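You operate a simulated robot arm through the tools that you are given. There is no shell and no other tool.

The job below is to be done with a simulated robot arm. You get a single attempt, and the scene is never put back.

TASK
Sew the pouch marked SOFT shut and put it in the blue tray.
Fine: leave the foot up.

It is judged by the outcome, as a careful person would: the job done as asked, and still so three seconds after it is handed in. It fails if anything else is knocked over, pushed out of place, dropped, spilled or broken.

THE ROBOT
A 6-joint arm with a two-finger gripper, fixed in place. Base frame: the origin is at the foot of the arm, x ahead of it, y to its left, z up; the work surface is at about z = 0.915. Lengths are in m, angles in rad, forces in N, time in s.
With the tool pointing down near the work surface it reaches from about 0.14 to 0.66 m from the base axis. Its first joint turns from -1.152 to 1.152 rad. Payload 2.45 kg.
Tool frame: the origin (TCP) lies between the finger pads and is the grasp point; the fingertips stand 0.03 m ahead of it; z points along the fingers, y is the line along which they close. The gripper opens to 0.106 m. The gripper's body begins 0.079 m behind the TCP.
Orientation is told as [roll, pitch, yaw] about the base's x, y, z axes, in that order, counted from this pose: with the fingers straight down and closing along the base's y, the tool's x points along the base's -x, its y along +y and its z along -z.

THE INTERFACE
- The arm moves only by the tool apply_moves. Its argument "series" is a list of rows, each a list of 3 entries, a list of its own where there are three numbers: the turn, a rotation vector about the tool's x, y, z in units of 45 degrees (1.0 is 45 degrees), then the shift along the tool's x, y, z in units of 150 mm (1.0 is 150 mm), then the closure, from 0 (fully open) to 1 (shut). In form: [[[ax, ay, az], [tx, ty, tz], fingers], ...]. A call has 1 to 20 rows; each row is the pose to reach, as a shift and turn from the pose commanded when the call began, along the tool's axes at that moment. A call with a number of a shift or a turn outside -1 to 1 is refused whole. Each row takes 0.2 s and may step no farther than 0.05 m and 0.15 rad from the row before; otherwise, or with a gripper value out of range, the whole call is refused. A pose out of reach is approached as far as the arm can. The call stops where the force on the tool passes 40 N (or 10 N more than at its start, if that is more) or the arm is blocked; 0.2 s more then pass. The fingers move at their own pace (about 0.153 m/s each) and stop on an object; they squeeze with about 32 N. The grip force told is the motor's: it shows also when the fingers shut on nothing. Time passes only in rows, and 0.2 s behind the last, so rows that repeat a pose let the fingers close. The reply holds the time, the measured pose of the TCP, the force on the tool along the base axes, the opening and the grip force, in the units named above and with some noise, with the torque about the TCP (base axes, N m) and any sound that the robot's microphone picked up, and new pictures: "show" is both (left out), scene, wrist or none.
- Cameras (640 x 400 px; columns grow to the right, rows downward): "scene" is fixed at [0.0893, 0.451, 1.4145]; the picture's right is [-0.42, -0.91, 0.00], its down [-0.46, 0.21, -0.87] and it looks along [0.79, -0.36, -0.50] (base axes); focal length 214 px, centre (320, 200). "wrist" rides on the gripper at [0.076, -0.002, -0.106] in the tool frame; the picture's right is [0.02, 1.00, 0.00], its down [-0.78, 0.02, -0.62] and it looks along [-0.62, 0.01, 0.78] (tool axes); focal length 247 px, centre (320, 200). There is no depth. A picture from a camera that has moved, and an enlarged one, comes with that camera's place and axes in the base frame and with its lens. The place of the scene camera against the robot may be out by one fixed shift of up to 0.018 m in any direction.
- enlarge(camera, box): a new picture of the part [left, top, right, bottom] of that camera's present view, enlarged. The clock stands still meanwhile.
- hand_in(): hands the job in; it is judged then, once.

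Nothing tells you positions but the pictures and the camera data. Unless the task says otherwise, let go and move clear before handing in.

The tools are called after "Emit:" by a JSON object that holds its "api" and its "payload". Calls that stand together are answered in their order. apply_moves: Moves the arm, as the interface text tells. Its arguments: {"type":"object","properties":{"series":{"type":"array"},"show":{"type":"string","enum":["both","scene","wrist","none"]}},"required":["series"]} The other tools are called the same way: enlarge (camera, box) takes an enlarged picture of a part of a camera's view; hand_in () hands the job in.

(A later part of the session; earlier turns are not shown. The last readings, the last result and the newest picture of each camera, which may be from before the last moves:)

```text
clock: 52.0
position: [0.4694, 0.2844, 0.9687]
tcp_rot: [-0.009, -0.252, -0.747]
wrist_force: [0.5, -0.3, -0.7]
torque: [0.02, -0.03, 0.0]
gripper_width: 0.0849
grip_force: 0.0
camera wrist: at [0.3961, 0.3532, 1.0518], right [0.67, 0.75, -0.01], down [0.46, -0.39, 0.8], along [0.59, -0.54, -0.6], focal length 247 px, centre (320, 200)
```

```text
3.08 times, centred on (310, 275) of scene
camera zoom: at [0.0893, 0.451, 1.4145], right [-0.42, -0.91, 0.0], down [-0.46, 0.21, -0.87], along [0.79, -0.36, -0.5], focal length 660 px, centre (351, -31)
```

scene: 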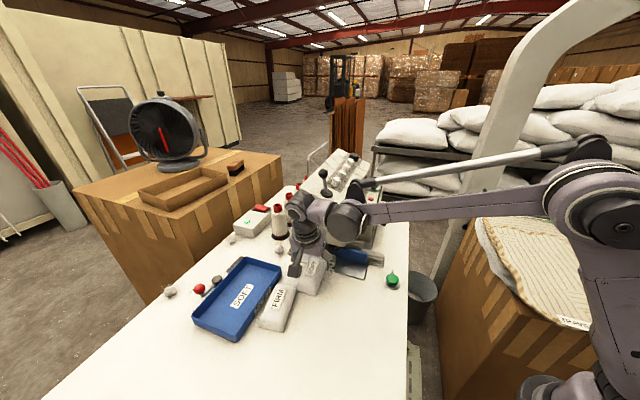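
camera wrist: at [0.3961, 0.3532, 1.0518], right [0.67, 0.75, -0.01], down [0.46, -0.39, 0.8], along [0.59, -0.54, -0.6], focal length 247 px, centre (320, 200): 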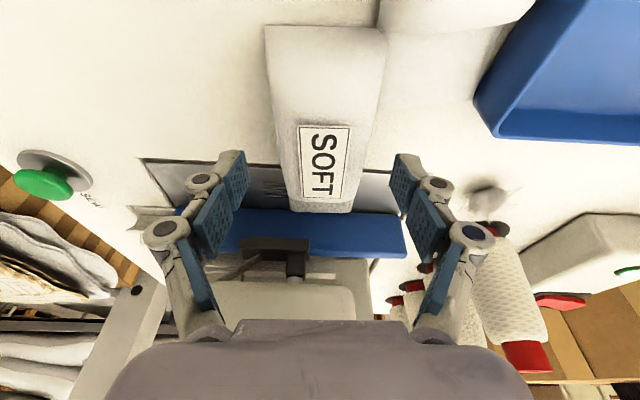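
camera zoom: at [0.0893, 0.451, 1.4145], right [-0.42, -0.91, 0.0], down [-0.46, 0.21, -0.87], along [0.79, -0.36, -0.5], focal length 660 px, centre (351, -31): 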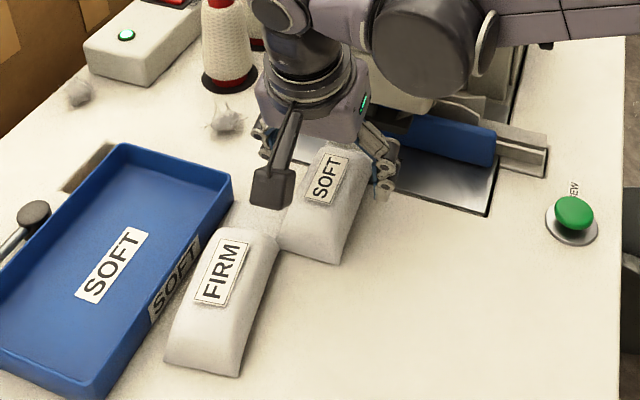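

Emit:
{"api": "apply_moves", "payload": {"series": [[[0, 0, 0], [0, 0, 0], 0.38], [[0, 0, 0], [0, 0, 0], 0.48], [[0, 0, 0], [0, 0, 0], 0.58], [[0, 0, 0], [0, 0, 0], 0.6]], "show": "wrist"}}

```text
clock: 53.0
position: [0.4702, 0.2861, 0.9685]
tcp_rot: [-0.01, -0.25, -0.747]
wrist_force: [1.0, 0.7, 1.2]
torque: [-0.01, 0.01, -0.04]
gripper_width: 0.0528
grip_force: 32.1
camera wrist: at [0.396, 0.3532, 1.0522], right [0.67, 0.75, -0.01], down [0.46, -0.39, 0.8], along [0.59, -0.54, -0.6], focal length 247 px, centre (320, 200)
```

wrist: 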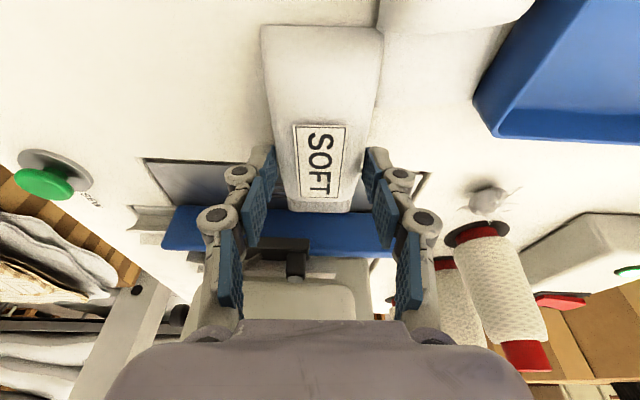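

Emit:
{"api": "apply_moves", "payload": {"series": [[[0, 0, 0], [-0.008, 0, -0.032], 0.6], [[0, 0, 0], [-0.012, -0.133, -0.045], 0.6], [[0, 0, 0], [0.02, -0.267, -0.053], 0.6], [[0, 0, 0], [0.182, -0.267, -0.094], 0.6], [[0, 0, 0], [0.376, -0.267, -0.143], 0.6], [[0, 0, 0], [0.302, -0.267, -0.433], 0.6], [[0, 0, 0], [0.302, -0.267, -0.433], 0.6]]}}

Emit:
{"api": "enlarge", "payload": {"camera": "scene", "box": [240, 210, 400, 340]}}

```text
clock: 54.6
position: [0.3989, 0.2982, 1.0198]
tcp_rot: [-0.01, -0.252, -0.746]
wrist_force: [-0.1, -0.4, -0.3]
torque: [0.02, -0.01, -0.03]
gripper_width: 0.0528
grip_force: 31.7
camera wrist: at [0.325, 0.366, 1.1036], right [0.67, 0.75, -0.01], down [0.46, -0.39, 0.8], along [0.59, -0.54, -0.6], focal length 247 px, centre (320, 200)
```

scene: 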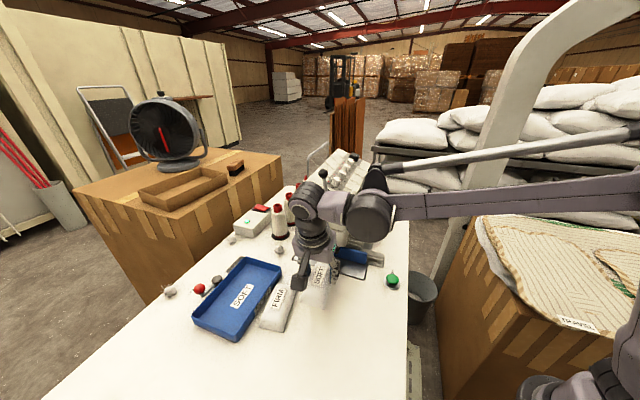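
wrist: 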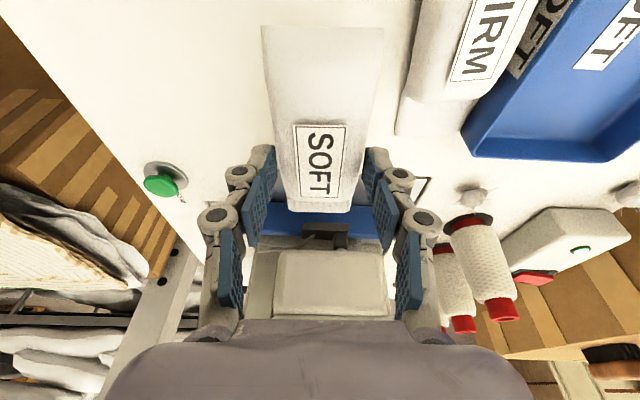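

```text
3.08 times, centred on (320, 275) of scene
camera zoom: at [0.0893, 0.4511, 1.4145], right [-0.42, -0.91, 0.0], down [-0.46, 0.21, -0.87], along [0.79, -0.36, -0.5], focal length 660 px, centre (320, -31)
```

zoom: 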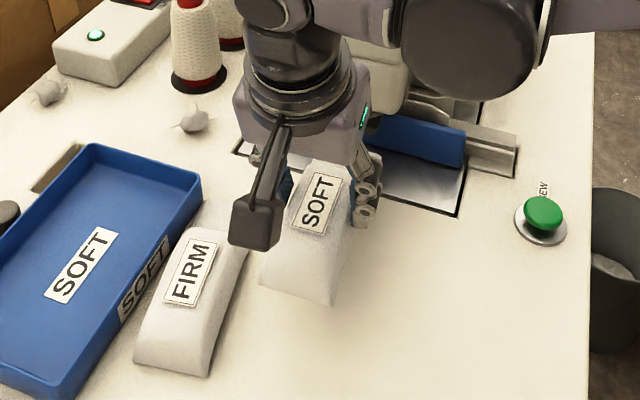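

SOFT is free of the machine and still firmly gripped. I'll set it down in the open area of the table for a moment.

Emit:
{"api": "apply_moves", "payload": {"series": [[[0, 0, 0], [0.096, -0.203, -0.024], 0.6], [[0, 0, 0], [0.192, -0.406, -0.049], 0.6], [[0, 0, 0], [0.288, -0.609, -0.073], 0.6], [[0, 0, 0], [0.328, -0.609, 0.086], 0.6], [[0, 0, 0], [0.367, -0.609, 0.236], 0.6], [[0, 0, 0], [0.367, -0.609, 0.236], 0.6]]}}

```text
clock: 56.0
position: [0.3042, 0.261, 0.9706]
tcp_rot: [-0.008, -0.251, -0.747]
wrist_force: [-0.3, -0.1, -0.2]
torque: [-0.02, 0.01, -0.02]
gripper_width: 0.0528
grip_force: 32.3
camera wrist: at [0.2289, 0.3292, 1.0542], right [0.67, 0.75, -0.01], down [0.46, -0.39, 0.8], along [0.59, -0.54, -0.6], focal length 247 px, centre (320, 200)
```

scene: 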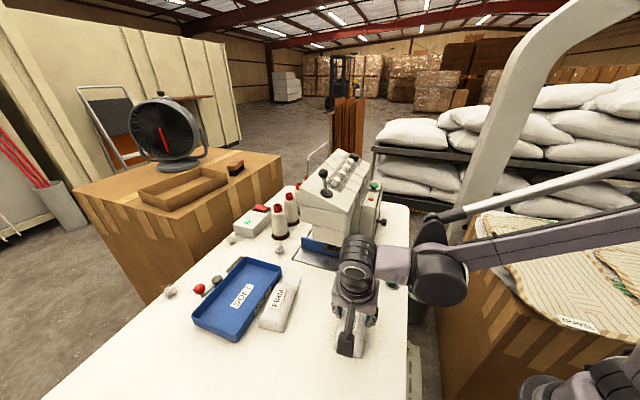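
wrist: 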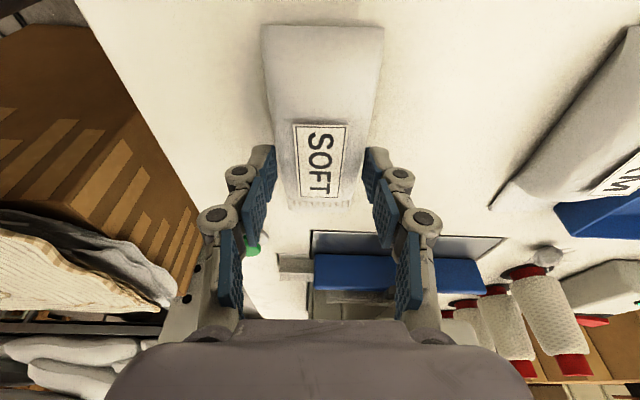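

Emit:
{"api": "apply_moves", "payload": {"series": [[[0, 0, 0], [0.002, 0, 0.008], 0.6], [[0, 0, 0], [0.002, 0, 0.008], 0.4], [[0, 0, 0], [0.002, 0, 0.008], 0.2], [[0, 0, 0], [0.002, 0, 0.008], 0.15], [[0, 0, 0], [0.0, 0, -0.15], 0.15], [[0, 0, 0], [0.0, 0, -0.4], 0.1], [[0, 0, 0], [0, 0, -0.7], 0.1], [[0, 0, 0], [0, 0, -0.95], 0.1], [[0, 0, 0], [0, 0, -0.95], 0.1]]}}

Emit:
{"api": "enlarge", "payload": {"camera": "scene", "box": [180, 240, 400, 380]}}

Emit:
{"api": "enlarge", "payload": {"camera": "scene", "box": [150, 240, 300, 350]}}

```text
clock: 58.0
position: [0.2766, 0.285, 1.1092]
tcp_rot: [-0.009, -0.251, -0.747]
wrist_force: [-0.1, -1.0, 0.4]
torque: [0.02, -0.01, 0.02]
gripper_width: 0.0953
grip_force: 0.0
camera wrist: at [0.2034, 0.3528, 1.193], right [0.67, 0.75, -0.01], down [0.46, -0.39, 0.8], along [0.59, -0.54, -0.6], focal length 247 px, centre (320, 200)
```

scene: 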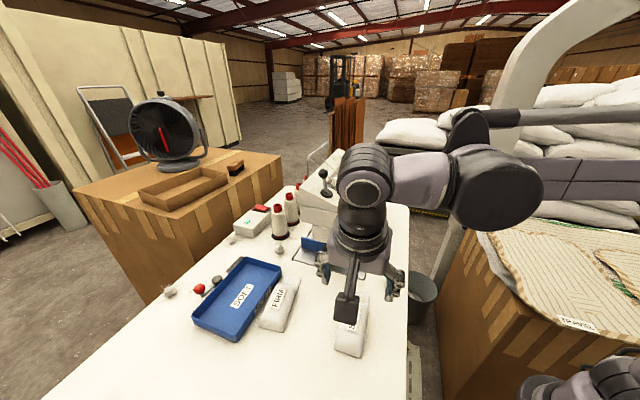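
wrist: 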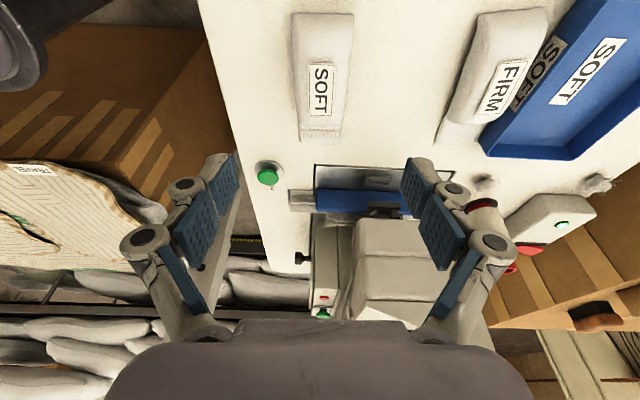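

```text
2.86 times, centred on (290, 310) of scene
camera zoom: at [0.0893, 0.451, 1.4145], right [-0.42, -0.91, 0.0], down [-0.46, 0.21, -0.87], along [0.79, -0.36, -0.5], focal length 613 px, centre (406, -114)
```

zoom: 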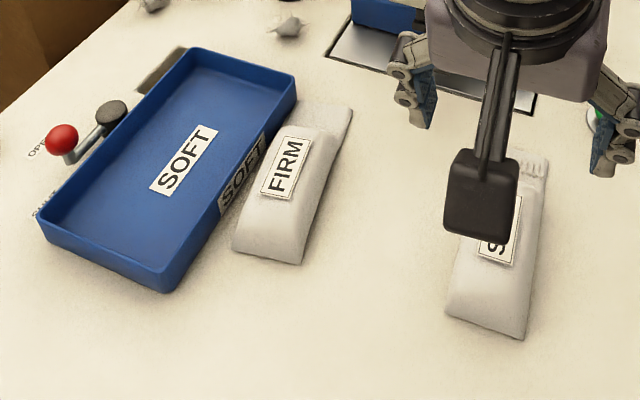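

```text
3.64 times, centred on (225, 295) of scene
camera zoom: at [0.0893, 0.451, 1.4145], right [-0.42, -0.91, 0.0], down [-0.46, 0.21, -0.87], along [0.79, -0.36, -0.5], focal length 780 px, centre (666, -146)
```

zoom: 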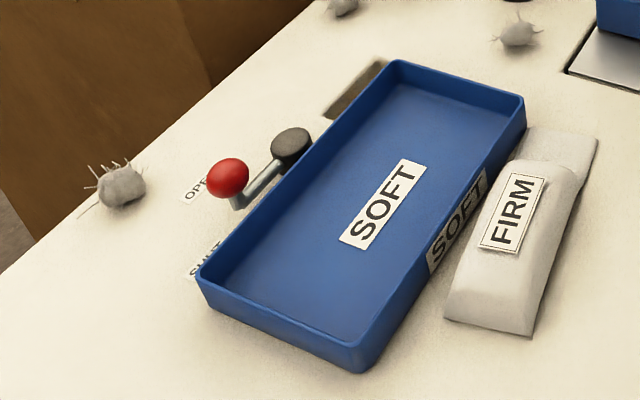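

SOFT is parked with its seam visible. FIRM is turned about 10° from its original pose, centred near e1 0.578, e2 0.031 instead of 0.567, 0.036. I'll go over FIRM aligned with its present angle to pick it up and put it back.

Emit:
{"api": "apply_moves", "payload": {"series": [[[-0.003, 0.08, 0], [-0.02, 0.166, 0.006], 0.1], [[-0.006, 0.16, 0], [-0.045, 0.332, 0.012], 0.2], [[-0.009, 0.24, 0], [-0.068, 0.497, 0.018], 0.32], [[-0.0115, 0.32, 0], [-0.09, 0.663, 0.023], 0.32], [[-0.0115, 0.32, 0], [-0.09, 0.663, 0.023], 0.32]], "show": "none"}}

Emit:
{"api": "apply_moves", "payload": {"series": [[[0, 0, -0.055], [-0.03, 0.173, 0.1], 0.32], [[0, 0, -0.11], [-0.06, 0.346, 0.2], 0.32], [[0, 0, -0.1655], [-0.088, 0.519, 0.3], 0.32], [[0, 0, -0.1655], [-0.088, 0.519, 0.3], 0.32]]}}

Emit:
{"api": "enlarge", "payload": {"camera": "wrist", "box": [200, 0, 440, 200]}}

```text
clock: 59.2
position: [0.3565, 0.3473, 1.1096]
tcp_rot: [0.0, 0.001, -0.749]
wrist_force: [0.2, -0.2, 0.0]
torque: [0.01, -0.04, 0.0]
gripper_width: 0.072
grip_force: 0.1
```

```text
clock: 60.2
position: [0.4182, 0.3968, 1.0673]
tcp_rot: [0.001, -0.001, -0.617]
wrist_force: [1.0, -0.3, -0.8]
torque: [0.01, 0.01, 0.01]
gripper_width: 0.0721
grip_force: 0.1
camera wrist: at [0.3556, 0.4397, 1.1723], right [0.56, 0.83, 0.0], down [0.65, -0.44, 0.62], along [0.52, -0.35, -0.78], focal length 247 px, centre (320, 200)
```

scene: 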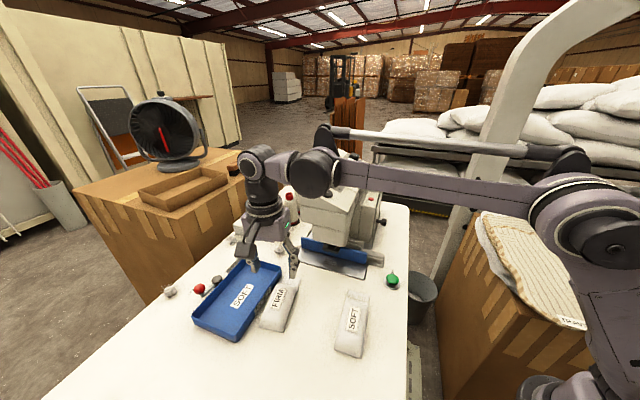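
wrist: 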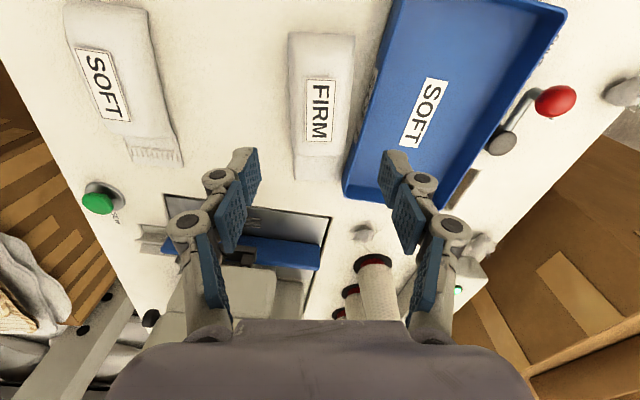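

```text
2.00 times, centred on (320, 100) of wrist
camera zoom: at [0.3556, 0.4397, 1.1723], right [0.56, 0.83, 0.0], down [0.65, -0.44, 0.62], along [0.52, -0.35, -0.78], focal length 494 px, centre (320, 400)
```

zoom: 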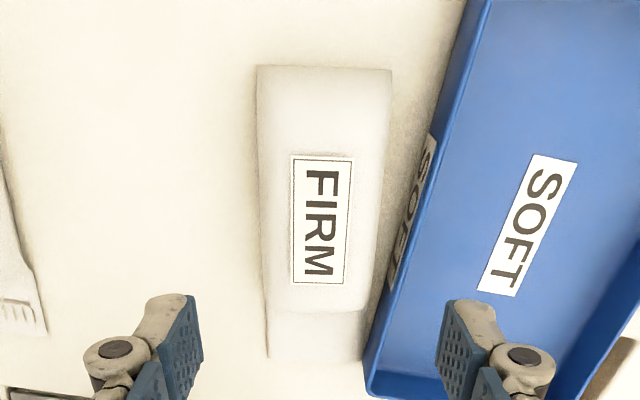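

Emit:
{"api": "enlarge", "payload": {"camera": "scene", "box": [185, 300, 255, 350]}}

Emit:
{"api": "enlarge", "payload": {"camera": "scene", "box": [235, 255, 305, 345]}}

```text
8.00 times, centred on (220, 325) of scene
camera zoom: at [0.0893, 0.451, 1.4145], right [-0.42, -0.91, 0.0], down [-0.46, 0.21, -0.87], along [0.79, -0.36, -0.5], focal length 1716 px, centre (1120, -800)
```

zoom: 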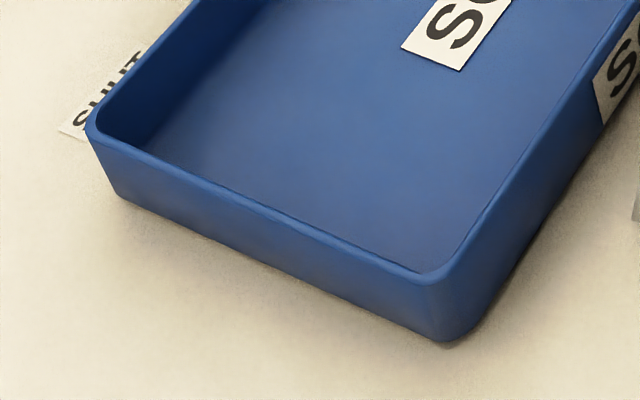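

```text
4.44 times, centred on (270, 300) of scene
camera zoom: at [0.0893, 0.451, 1.4145], right [-0.42, -0.91, 0.0], down [-0.46, 0.21, -0.87], along [0.79, -0.36, -0.5], focal length 953 px, centre (542, -244)
```

zoom: 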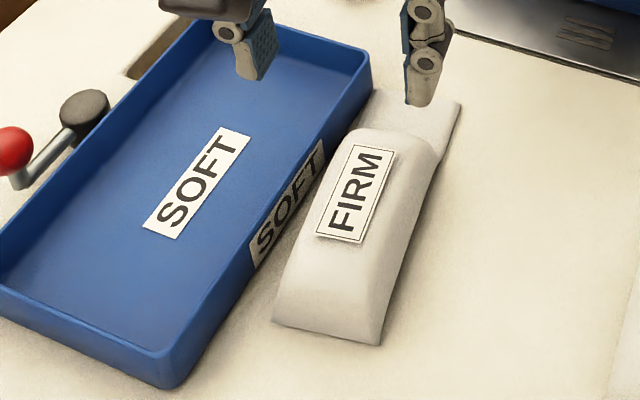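

FIRM's top is about level with the tray rim, so to regrip it one finger has to fit in the ~15 mm gap near its tail. I'll square the hand to the tray wall, line that finger up with the gap, and check before descending.

Emit:
{"api": "apply_moves", "payload": {"series": [[[0, 0, 0.071], [0.08, 0, 0.15], 0.349], [[0, 0, 0.143], [0.16, 0, 0.3], 0.349], [[0, 0, 0.214], [0.237, 0, 0.4], 0.349], [[0, 0, 0.214], [0.237, 0, 0.4], 0.349]]}}

Emit:
{"api": "enlarge", "payload": {"camera": "wrist", "box": [230, 60, 430, 220]}}

Emit:
{"api": "enlarge", "payload": {"camera": "scene", "box": [215, 250, 315, 345]}}

```text
clock: 61.2
position: [0.3891, 0.4171, 1.0053]
tcp_rot: [0.001, -0.001, -0.787]
wrist_force: [-0.3, 0.3, -0.4]
torque: [0.01, 0.0, 0.01]
gripper_width: 0.0689
grip_force: 0.1
camera wrist: at [0.335, 0.4703, 1.1112], right [0.69, 0.72, 0.0], down [0.56, -0.54, 0.62], along [0.45, -0.43, -0.78], focal length 247 px, centre (320, 200)
```

scene: 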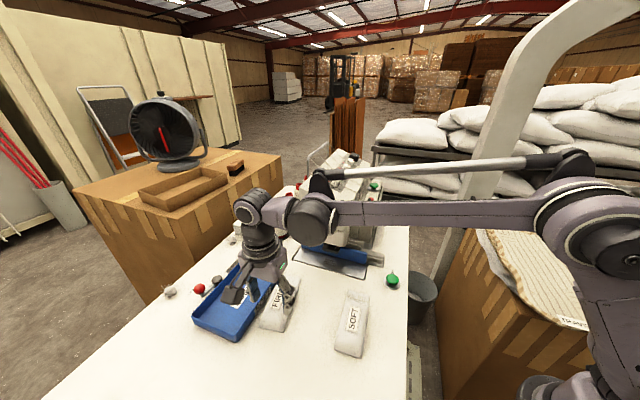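
wrist: 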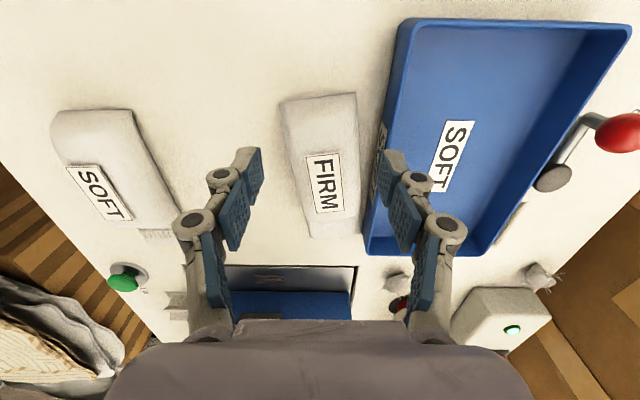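

```text
2.50 times, centred on (330, 140) of wrist
camera zoom: at [0.335, 0.4703, 1.1112], right [0.69, 0.72, 0.0], down [0.56, -0.54, 0.62], along [0.45, -0.43, -0.78], focal length 617 px, centre (295, 350)
```

zoom: 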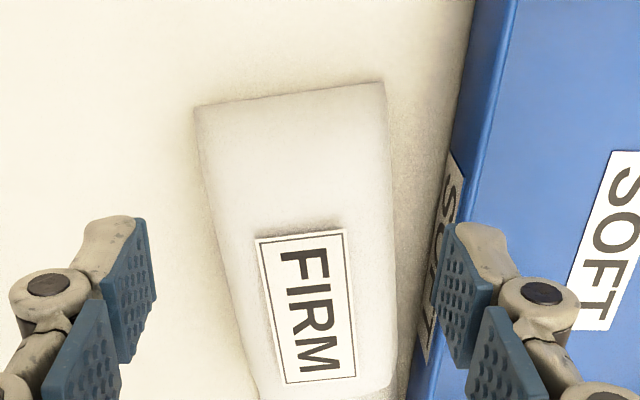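

```text
4.21 times, centred on (265, 298) of scene
camera zoom: at [0.0893, 0.451, 1.4145], right [-0.42, -0.91, 0.0], down [-0.46, 0.21, -0.87], along [0.79, -0.36, -0.5], focal length 903 px, centre (552, -210)
```

zoom: 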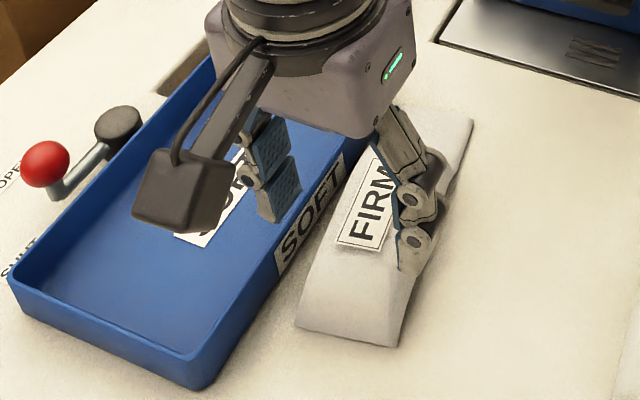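

The tray wall is actually at e1 ≈ 0.621, so the gap at FIRM's tail is about 19 mm, enough for a finger. I'll set the opening and descend slowly.

Emit:
{"api": "apply_moves", "payload": {"series": [[[0, 0, 0], [0, 0, 0.08], 0.3], [[0, 0, 0], [0, 0, 0.16], 0.3], [[0, 0, 0], [0, 0, 0.22], 0.3], [[0, 0, 0], [0, 0, 0.22], 0.3]]}}

Emit:
{"api": "enlarge", "payload": {"camera": "wrist", "box": [230, 60, 430, 220]}}

Emit:
{"api": "enlarge", "payload": {"camera": "scene", "box": [215, 260, 315, 345]}}

```text
clock: 62.2
position: [0.39, 0.4168, 0.9712]
tcp_rot: [0.002, -0.001, -0.785]
wrist_force: [0.3, -0.5, -0.1]
torque: [-0.03, 0.03, 0.0]
gripper_width: 0.0739
grip_force: 0.0
camera wrist: at [0.3356, 0.4701, 1.0777], right [0.69, 0.72, 0.0], down [0.56, -0.54, 0.62], along [0.45, -0.43, -0.78], focal length 247 px, centre (320, 200)
```

scene: 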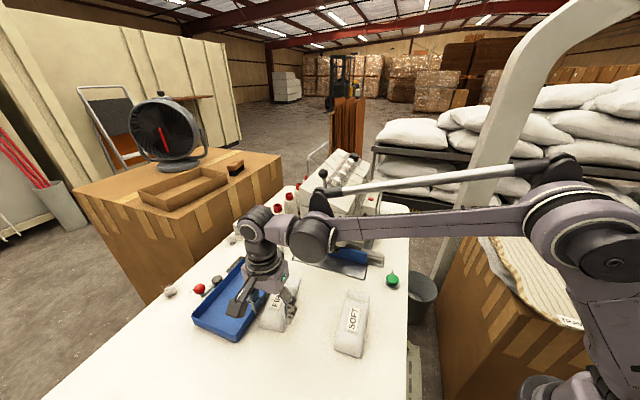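
wrist: 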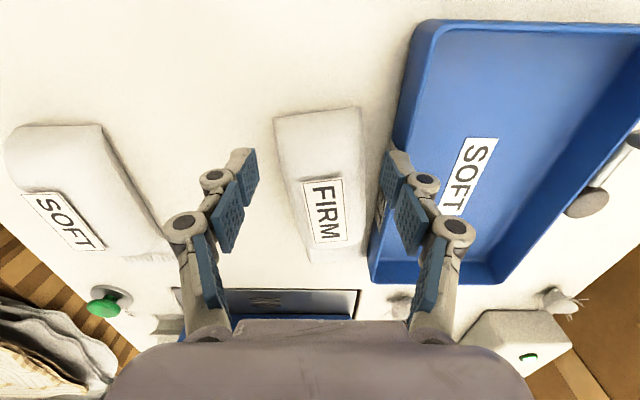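

```text
2.50 times, centred on (330, 140) of wrist
camera zoom: at [0.3356, 0.4701, 1.0777], right [0.69, 0.72, 0.0], down [0.56, -0.54, 0.62], along [0.45, -0.43, -0.78], focal length 617 px, centre (295, 350)
```

zoom: 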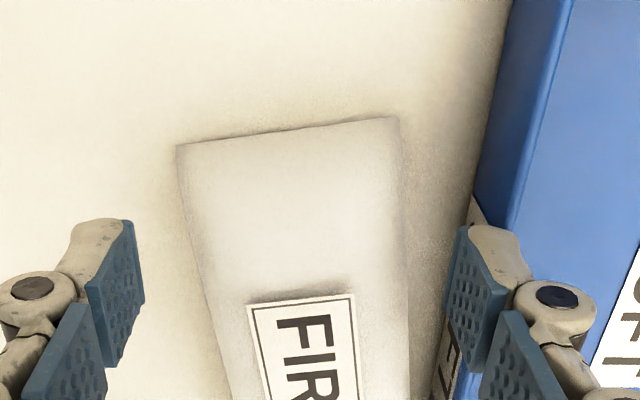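

```text
4.71 times, centred on (265, 302) of scene
camera zoom: at [0.0893, 0.451, 1.4145], right [-0.42, -0.91, 0.0], down [-0.46, 0.21, -0.87], along [0.79, -0.36, -0.5], focal length 1009 px, centre (579, -282)
```

zoom: 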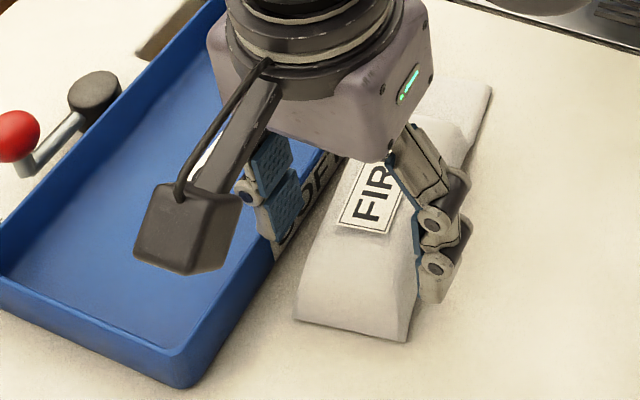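

Emit:
{"api": "apply_moves", "payload": {"series": [[[0, 0, 0], [0, 0, 0], 0.349], [[0, 0, 0], [0, 0, 0.03], 0.349], [[0, 0, 0], [0, 0, 0.06], 0.349], [[0, 0, 0], [0, 0, 0.085], 0.349]]}}

Emit:
{"api": "enlarge", "payload": {"camera": "wrist", "box": [230, 60, 430, 220]}}

Emit:
{"api": "enlarge", "payload": {"camera": "scene", "box": [215, 260, 315, 345]}}

```text
clock: 63.2
position: [0.3906, 0.4161, 0.9587]
tcp_rot: [0.001, -0.001, -0.787]
wrist_force: [-0.2, 0.1, 1.0]
torque: [0.02, 0.0, -0.01]
gripper_width: 0.0688
grip_force: 0.0
camera wrist: at [0.3356, 0.4698, 1.0648], right [0.69, 0.72, 0.0], down [0.56, -0.54, 0.62], along [0.45, -0.43, -0.78], focal length 247 px, centre (320, 200)
```

scene: 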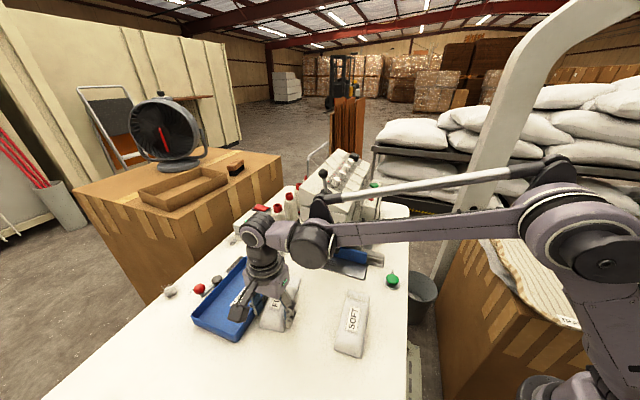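
wrist: 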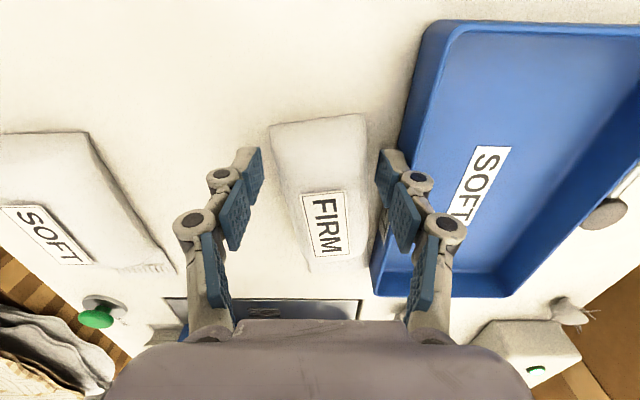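

```text
2.50 times, centred on (330, 140) of wrist
camera zoom: at [0.3356, 0.4698, 1.0648], right [0.69, 0.72, 0.0], down [0.56, -0.54, 0.62], along [0.45, -0.43, -0.78], focal length 617 px, centre (295, 350)
```

zoom: 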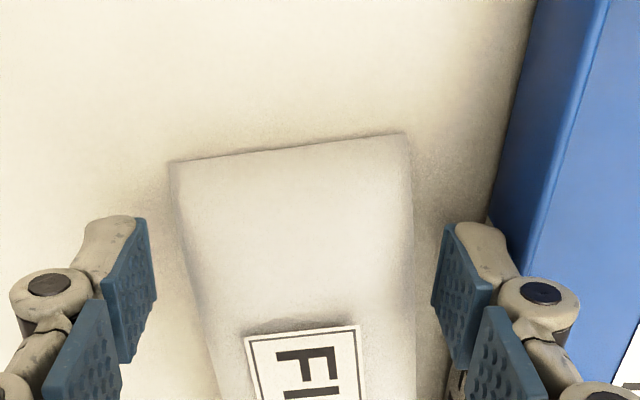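

```text
4.71 times, centred on (265, 302) of scene
camera zoom: at [0.0893, 0.451, 1.4146], right [-0.42, -0.91, 0.0], down [-0.46, 0.21, -0.87], along [0.79, -0.36, -0.5], focal length 1009 px, centre (579, -282)
```

zoom: 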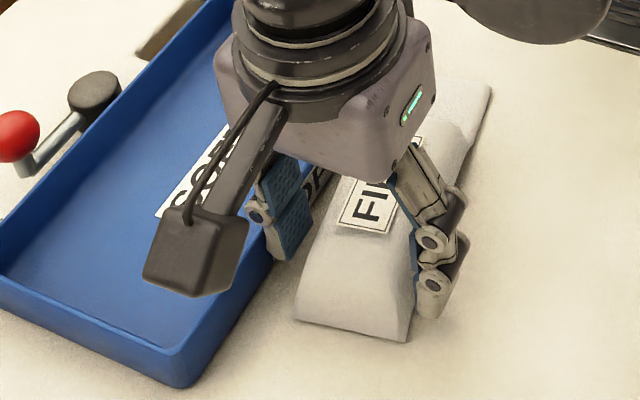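

The finger is in the gap with no contact force. I'll close slowly so the parallel pads square FIRM back up as they grip.

Emit:
{"api": "apply_moves", "payload": {"series": [[[0, 0, 0], [0, 0, 0], 0.38], [[0, 0, 0], [0, 0, 0], 0.41], [[0, 0, 0], [0, 0, 0], 0.44], [[0, 0, 0], [0, 0, 0], 0.47], [[0, 0, 0], [0, 0, 0], 0.5], [[0, 0, 0], [0, 0, 0], 0.52]]}}

Emit:
{"api": "enlarge", "payload": {"camera": "scene", "box": [150, 240, 300, 350]}}

```text
clock: 64.6
position: [0.391, 0.4162, 0.9594]
tcp_rot: [0.003, 0.0, -0.785]
wrist_force: [0.5, 2.0, 4.1]
torque: [-0.06, -0.06, 0.06]
gripper_width: 0.0587
grip_force: 32.2
camera wrist: at [0.3355, 0.4698, 1.0651], right [0.69, 0.72, 0.0], down [0.56, -0.54, 0.62], along [0.45, -0.43, -0.78], focal length 247 px, centre (320, 200)
```

scene: 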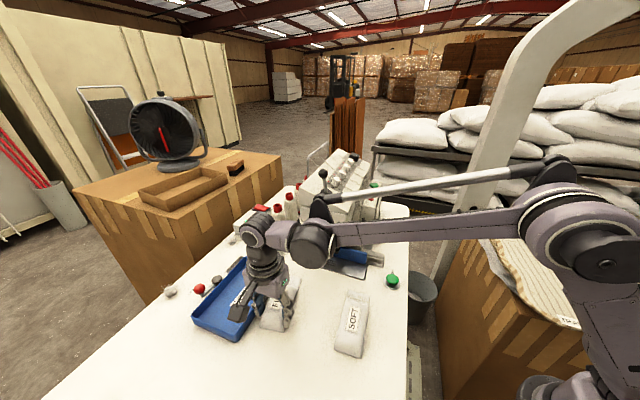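
wrist: 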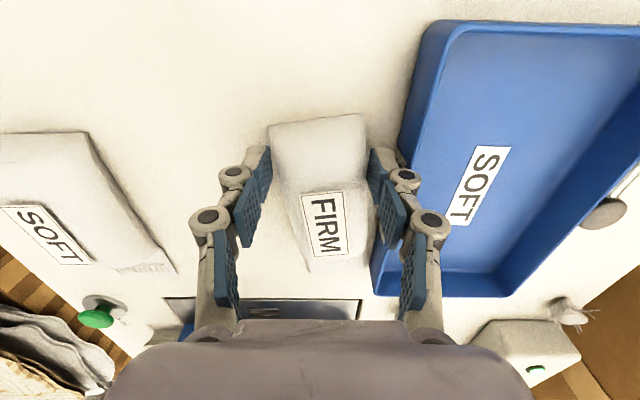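

```text
3.64 times, centred on (225, 295) of scene
camera zoom: at [0.0893, 0.451, 1.4146], right [-0.42, -0.91, 0.0], down [-0.46, 0.21, -0.87], along [0.79, -0.36, -0.5], focal length 780 px, centre (666, -146)
```

zoom: 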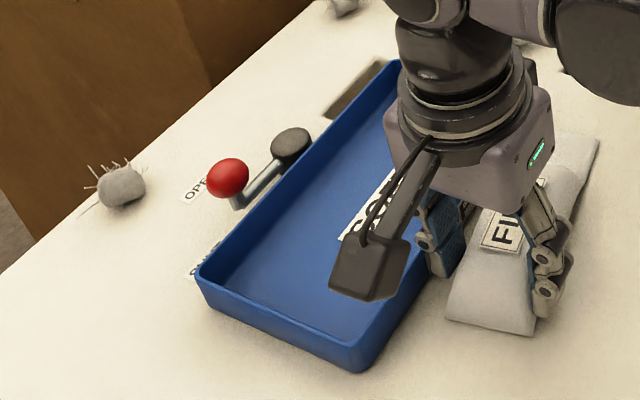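

FIRM is held but still angled in the pads. I'll turn the hand by the measured 10° and shift it the few millimetres back to its original place.

Emit:
{"api": "apply_moves", "payload": {"series": [[[0, 0, 0], [0, 0, -0.03], 0.55], [[0, 0, 0.056], [-0.003, -0.005, -0.03], 0.55], [[0, 0, 0.112], [-0.007, -0.01, -0.03], 0.55], [[0, 0, 0.168], [-0.01, -0.015, -0.03], 0.55], [[0, 0, 0.225], [-0.013, -0.0193, -0.03], 0.55], [[0, 0, 0.225], [-0.013, -0.0193, -0.03], 0.55]]}}

Emit:
{"api": "enlarge", "payload": {"camera": "scene", "box": [150, 240, 300, 350]}}

Emit:
{"api": "enlarge", "payload": {"camera": "scene", "box": [250, 270, 410, 380]}}

```text
clock: 66.0
position: [0.3891, 0.4134, 0.9625]
tcp_rot: [0.0, -0.001, -0.962]
wrist_force: [0.1, 0.9, -0.6]
torque: [-0.01, 0.0, -0.03]
gripper_width: 0.0582
grip_force: 32.3
camera wrist: at [0.3449, 0.4754, 1.069], right [0.81, 0.59, 0.0], down [0.46, -0.63, 0.62], along [0.37, -0.5, -0.78], focal length 247 px, centre (320, 200)
```

scene: 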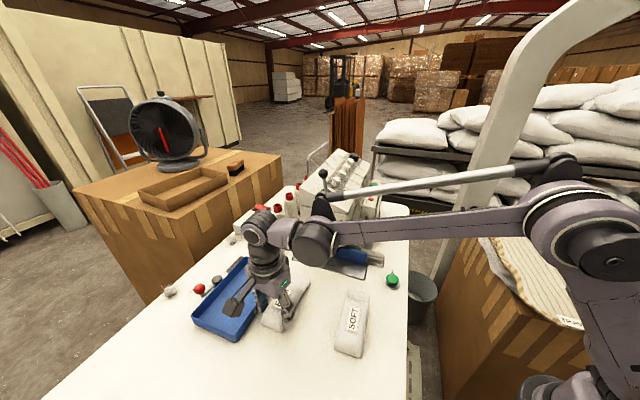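
wrist: 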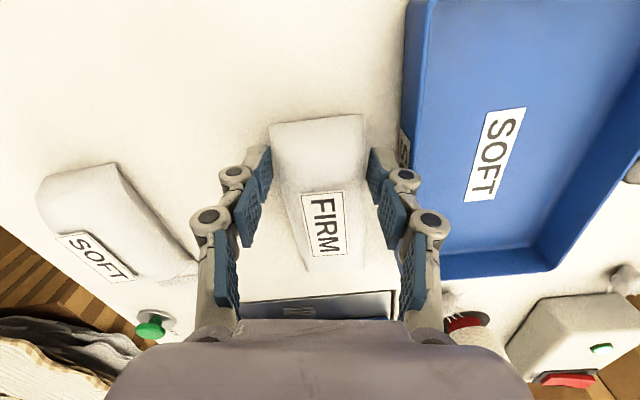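

```text
3.64 times, centred on (225, 295) of scene
camera zoom: at [0.0893, 0.451, 1.4145], right [-0.42, -0.91, 0.0], down [-0.46, 0.21, -0.87], along [0.79, -0.36, -0.5], focal length 780 px, centre (666, -146)
```

zoom: 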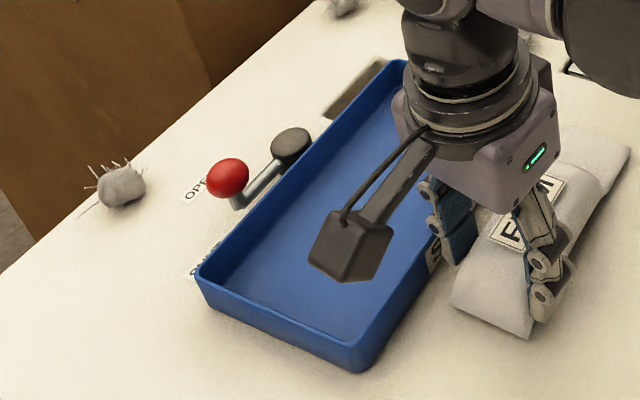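

```text
3.64 times, centred on (330, 325) of scene
camera zoom: at [0.0893, 0.451, 1.4145], right [-0.42, -0.91, 0.0], down [-0.46, 0.21, -0.87], along [0.79, -0.36, -0.5], focal length 780 px, centre (284, -254)
```

zoom: 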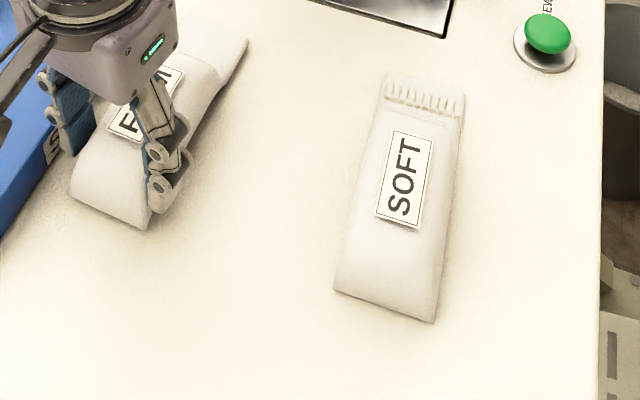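

FIRM's outline now matches the original picture. I'll lower the last few millimetres, open just enough, and lift straight out.

Emit:
{"api": "apply_moves", "payload": {"series": [[[0, 0, 0], [0, 0, 0.01], 0.55], [[0, 0, 0], [0, 0, 0.022], 0.55], [[0, 0, 0], [0, 0, 0.022], 0.48], [[0, 0, 0], [0, 0, 0.022], 0.42], [[0, 0, 0], [0, 0, 0.022], 0.38], [[0, 0, 0], [0, 0, 0.022], 0.38], [[0, 0, 0], [0, 0, -0.05], 0.38], [[0, 0, 0], [0, 0, -0.2], 0.38], [[0, 0, 0], [0, 0, -0.4], 0.38], [[0, 0, 0], [0, 0, -0.65], 0.38], [[0, 0, 0], [0, 0, -0.65], 0.3]]}}

Emit:
{"api": "enlarge", "payload": {"camera": "scene", "box": [150, 240, 300, 350]}}

Emit:
{"api": "enlarge", "payload": {"camera": "scene", "box": [250, 270, 410, 380]}}

```text
clock: 68.4
position: [0.3889, 0.4136, 1.0613]
tcp_rot: [0.002, 0.001, -0.963]
wrist_force: [-0.5, 0.8, -0.5]
torque: [-0.05, 0.0, 0.02]
gripper_width: 0.0742
grip_force: 0.1
camera wrist: at [0.3442, 0.4755, 1.1673], right [0.81, 0.59, 0.0], down [0.46, -0.63, 0.62], along [0.37, -0.5, -0.78], focal length 247 px, centre (320, 200)
```

scene: 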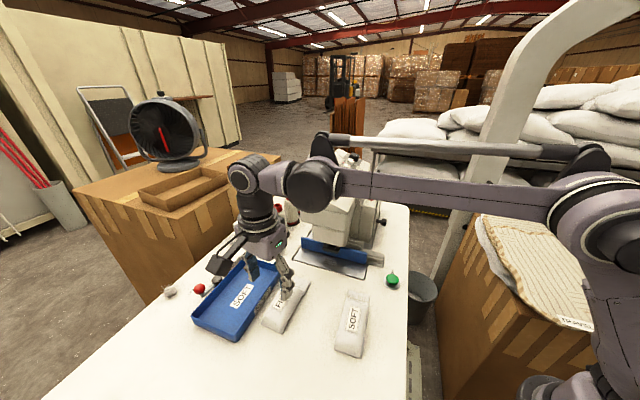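
wrist: 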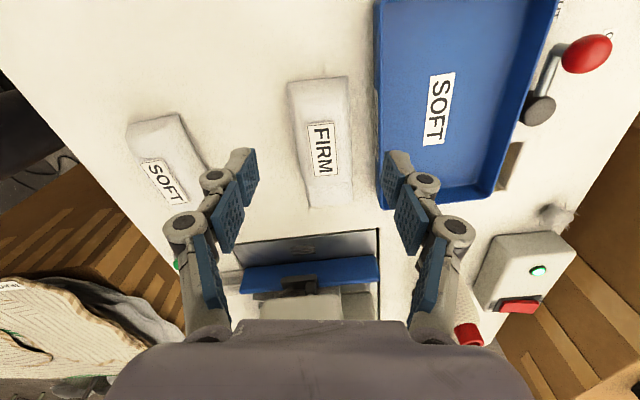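

```text
3.64 times, centred on (225, 295) of scene
camera zoom: at [0.0893, 0.451, 1.4145], right [-0.42, -0.91, 0.0], down [-0.46, 0.21, -0.87], along [0.79, -0.36, -0.5], focal length 780 px, centre (666, -146)
```

zoom: 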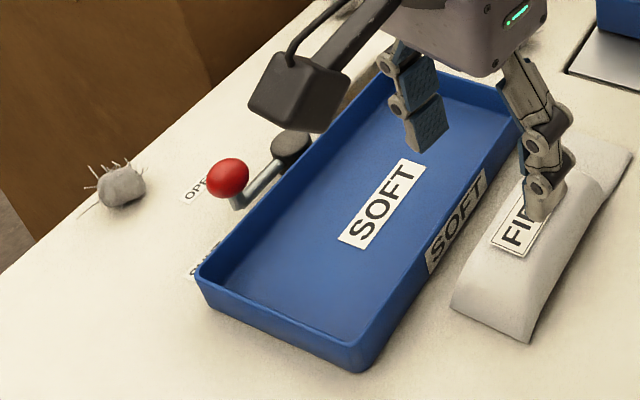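

```text
3.64 times, centred on (330, 325) of scene
camera zoom: at [0.0893, 0.451, 1.4145], right [-0.42, -0.91, 0.0], down [-0.46, 0.21, -0.87], along [0.79, -0.36, -0.5], focal length 780 px, centre (284, -254)
```

zoom: 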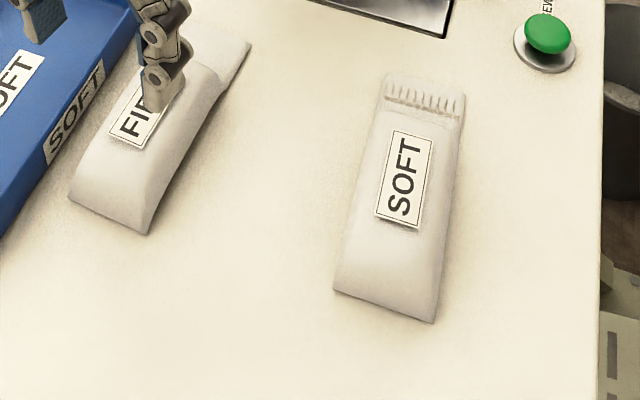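

FIRM is back within a few millimetres of its starting place. Next I'll pick up the sewn SOFT pouch for the tray.

Emit:
{"api": "apply_moves", "payload": {"series": [[[0, 0, -0.055], [-0.087, -0.177, 0], 0.25], [[0, 0, -0.11], [-0.174, -0.355, 0], 0.2], [[0, 0, -0.165], [-0.262, -0.532, 0], 0.15], [[0, 0, -0.22], [-0.349, -0.71, 0], 0.15], [[0, 0, -0.275], [-0.436, -0.887, 0], 0.15], [[0, 0, -0.275], [-0.436, -0.887, 0], 0.15]], "show": "none"}}

Emit:
{"api": "apply_moves", "payload": {"series": [[[0, 0, 0], [-0.02, -0.085, 0.1], 0.15], [[0, 0, 0], [-0.041, -0.17, 0.2], 0.15], [[0, 0, 0], [-0.041, -0.17, 0.2], 0.15]]}}

Emit:
{"api": "enlarge", "payload": {"camera": "wrist", "box": [200, 0, 440, 200]}}

Emit:
{"api": "enlarge", "payload": {"camera": "scene", "box": [150, 240, 300, 350]}}

```text
clock: 69.8
position: [0.3158, 0.285, 1.0602]
tcp_rot: [-0.001, 0.0, -0.744]
wrist_force: [-0.6, -0.7, 0.0]
torque: [0.01, 0.03, -0.01]
gripper_width: 0.0902
grip_force: 0.0
```

```text
clock: 70.6
position: [0.3045, 0.2615, 1.031]
tcp_rot: [0.002, -0.001, -0.747]
wrist_force: [0.2, 0.2, 0.0]
torque: [0.02, 0.02, 0.01]
gripper_width: 0.0902
grip_force: 0.1
camera wrist: at [0.2475, 0.3124, 1.1368], right [0.66, 0.75, 0.0], down [0.59, -0.52, 0.62], along [0.47, -0.41, -0.78], focal length 247 px, centre (320, 200)
```

scene: 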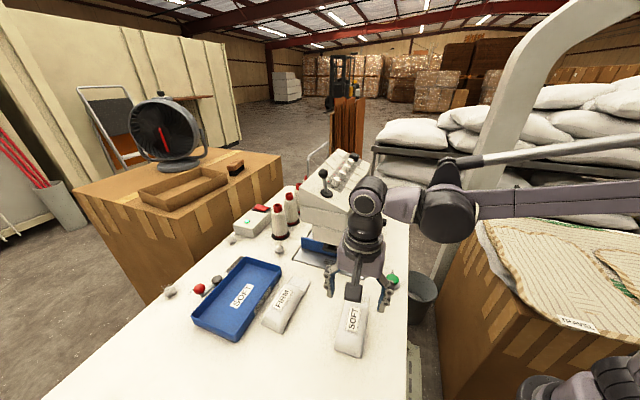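
wrist: 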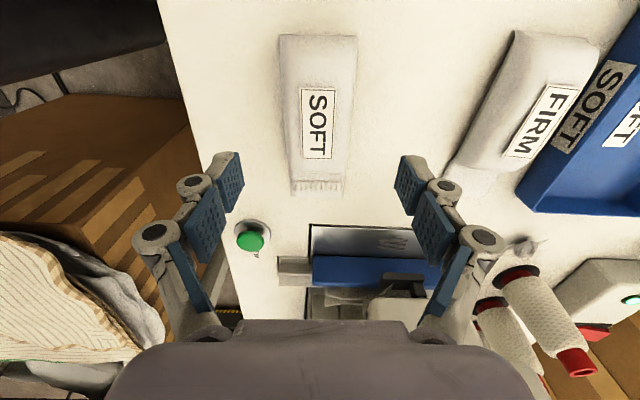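

```text
2.00 times, centred on (320, 100) of wrist
camera zoom: at [0.2475, 0.3124, 1.1368], right [0.66, 0.75, 0.0], down [0.59, -0.52, 0.62], along [0.47, -0.41, -0.78], focal length 494 px, centre (320, 400)
```

zoom: 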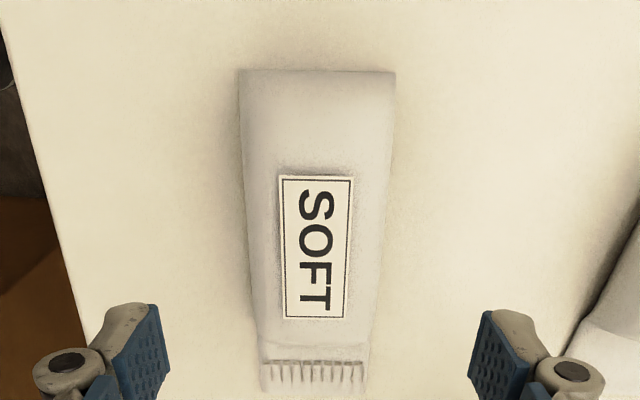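

```text
3.64 times, centred on (225, 295) of scene
camera zoom: at [0.0893, 0.451, 1.4145], right [-0.42, -0.91, 0.0], down [-0.46, 0.21, -0.87], along [0.79, -0.36, -0.5], focal length 780 px, centre (666, -146)
```

zoom: 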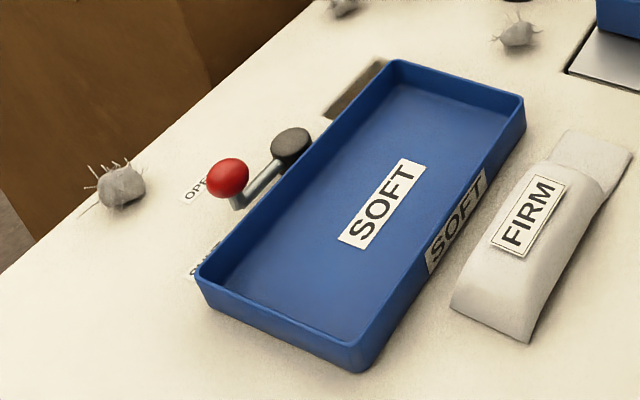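

SOFT is centred between the open fingers and FIRM sits about where it started. I'll descend and grip SOFT.

Emit:
{"api": "apply_moves", "payload": {"series": [[[0, 0, 0], [0, 0, 0.16], 0.15], [[0, 0, 0], [0, 0, 0.32], 0.15], [[0, 0, 0], [0, 0, 0.473], 0.15], [[0, 0, 0], [0, 0, 0.473], 0.3], [[0, 0, 0], [0, 0, 0.473], 0.42], [[0, 0, 0], [0, 0, 0.473], 0.5], [[0, 0, 0], [0, 0, 0.473], 0.58], [[0, 0, 0], [0, 0, 0.473], 0.6]], "show": "wrist"}}

```text
clock: 72.4
position: [0.3038, 0.2615, 0.9606]
tcp_rot: [0.003, -0.001, -0.747]
wrist_force: [-0.3, 0.5, -0.3]
torque: [0.01, 0.0, -0.02]
gripper_width: 0.0547
grip_force: 32.3
camera wrist: at [0.2474, 0.3114, 1.0666], right [0.66, 0.75, 0.0], down [0.59, -0.52, 0.62], along [0.47, -0.41, -0.78], focal length 247 px, centre (320, 200)
```

wrist: 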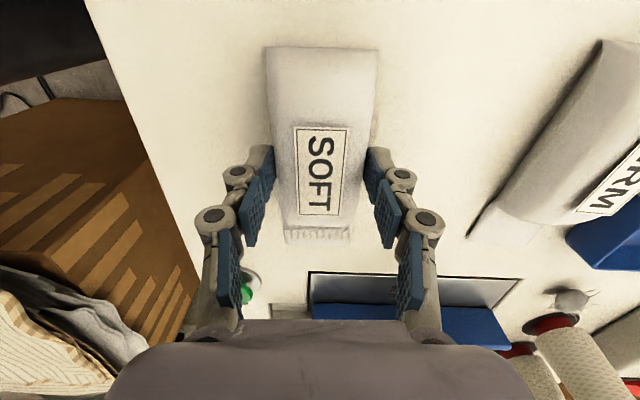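

Emit:
{"api": "apply_moves", "payload": {"series": [[[0, 0, 0], [0, 0, -0.2], 0.6], [[0, 0, 0], [0, 0, -0.42], 0.6], [[0, 0, 0.012], [0.04, 0.25, -0.42], 0.6], [[0, 0, 0.024], [0.08, 0.5, -0.42], 0.6], [[0, 0, 0.036], [0.12, 0.75, -0.42], 0.6], [[0, 0, 0.048], [0.161, 0.994, -0.42], 0.6], [[0, 0, 0.048], [0.161, 0.994, -0.42], 0.6]]}}

```text
clock: 74.0
position: [0.3888, 0.387, 1.0228]
tcp_rot: [0.003, -0.001, -0.787]
wrist_force: [0.4, -0.2, -0.5]
torque: [-0.02, -0.02, 0.0]
gripper_width: 0.0546
grip_force: 31.7
camera wrist: at [0.3336, 0.4402, 1.1292], right [0.69, 0.72, 0.0], down [0.57, -0.54, 0.62], along [0.45, -0.43, -0.78], focal length 247 px, centre (320, 200)
```

scene: 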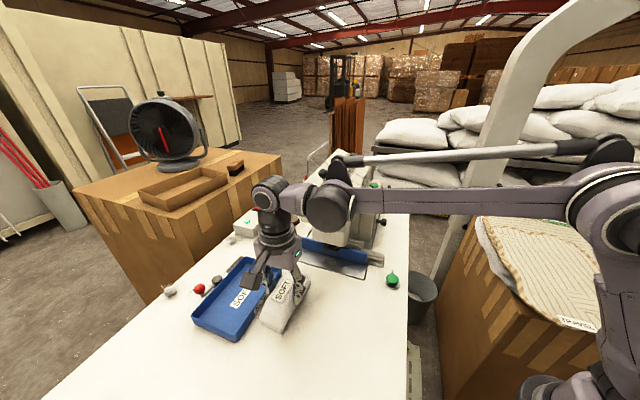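
wrist: 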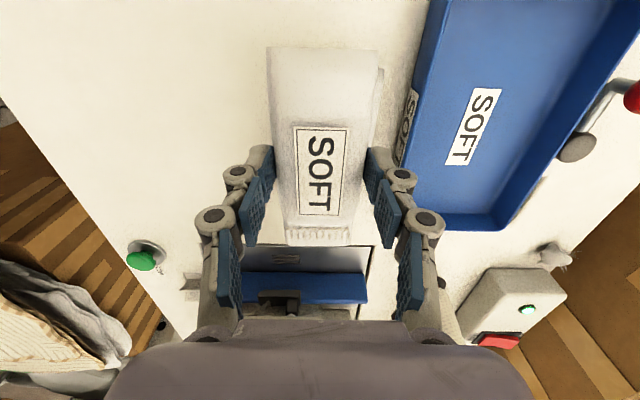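

SOFT is held above FIRM with clearance. I'll continue outward over the tray, leaning the hand a little to reach its middle.

Emit:
{"api": "apply_moves", "payload": {"series": [[[-0.05, 0, 0], [0.017, 0.18, 0], 0.6], [[-0.1, 0, 0], [0.034, 0.36, 0], 0.6], [[-0.155, 0, 0], [0.051, 0.54, 0], 0.6], [[-0.205, 0, 0], [0.068, 0.72, 0], 0.6], [[-0.255, 0, 0], [0.085, 0.896, 0], 0.6], [[-0.255, 0, 0], [0.085, 0.896, 0], 0.6]]}}

Emit:
{"api": "enlarge", "payload": {"camera": "scene", "box": [150, 240, 300, 350]}}

```text
clock: 75.4
position: [0.4746, 0.4902, 1.0241]
tcp_rot: [0.202, 0.0, -0.784]
wrist_force: [0.3, -0.1, 0.0]
torque: [0.04, 0.01, 0.04]
gripper_width: 0.0546
grip_force: 32.2
camera wrist: at [0.4037, 0.5281, 1.1271], right [0.68, 0.71, 0.2], down [0.48, -0.63, 0.61], along [0.56, -0.32, -0.76], focal length 247 px, centre (320, 200)
```

scene: 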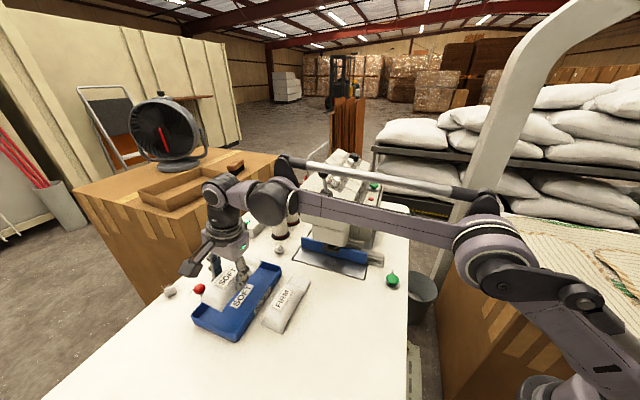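
wrist: 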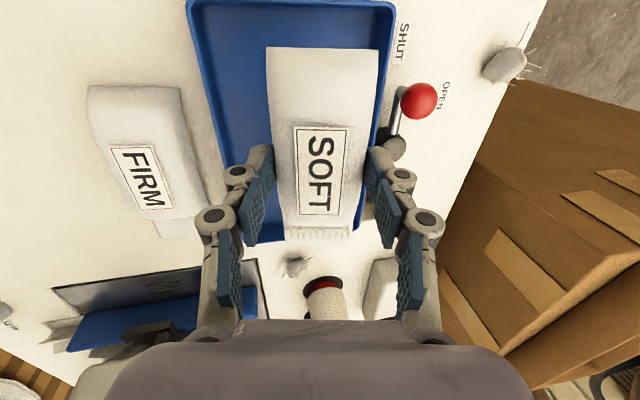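

```text
3.64 times, centred on (225, 295) of scene
camera zoom: at [0.0893, 0.4511, 1.4145], right [-0.42, -0.91, 0.0], down [-0.46, 0.21, -0.87], along [0.79, -0.36, -0.5], focal length 780 px, centre (666, -146)
```

zoom: 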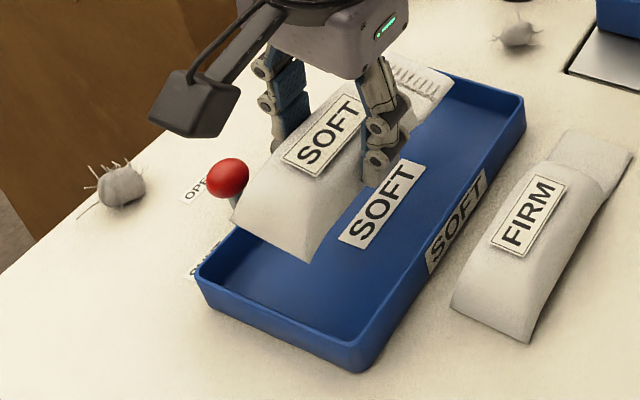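

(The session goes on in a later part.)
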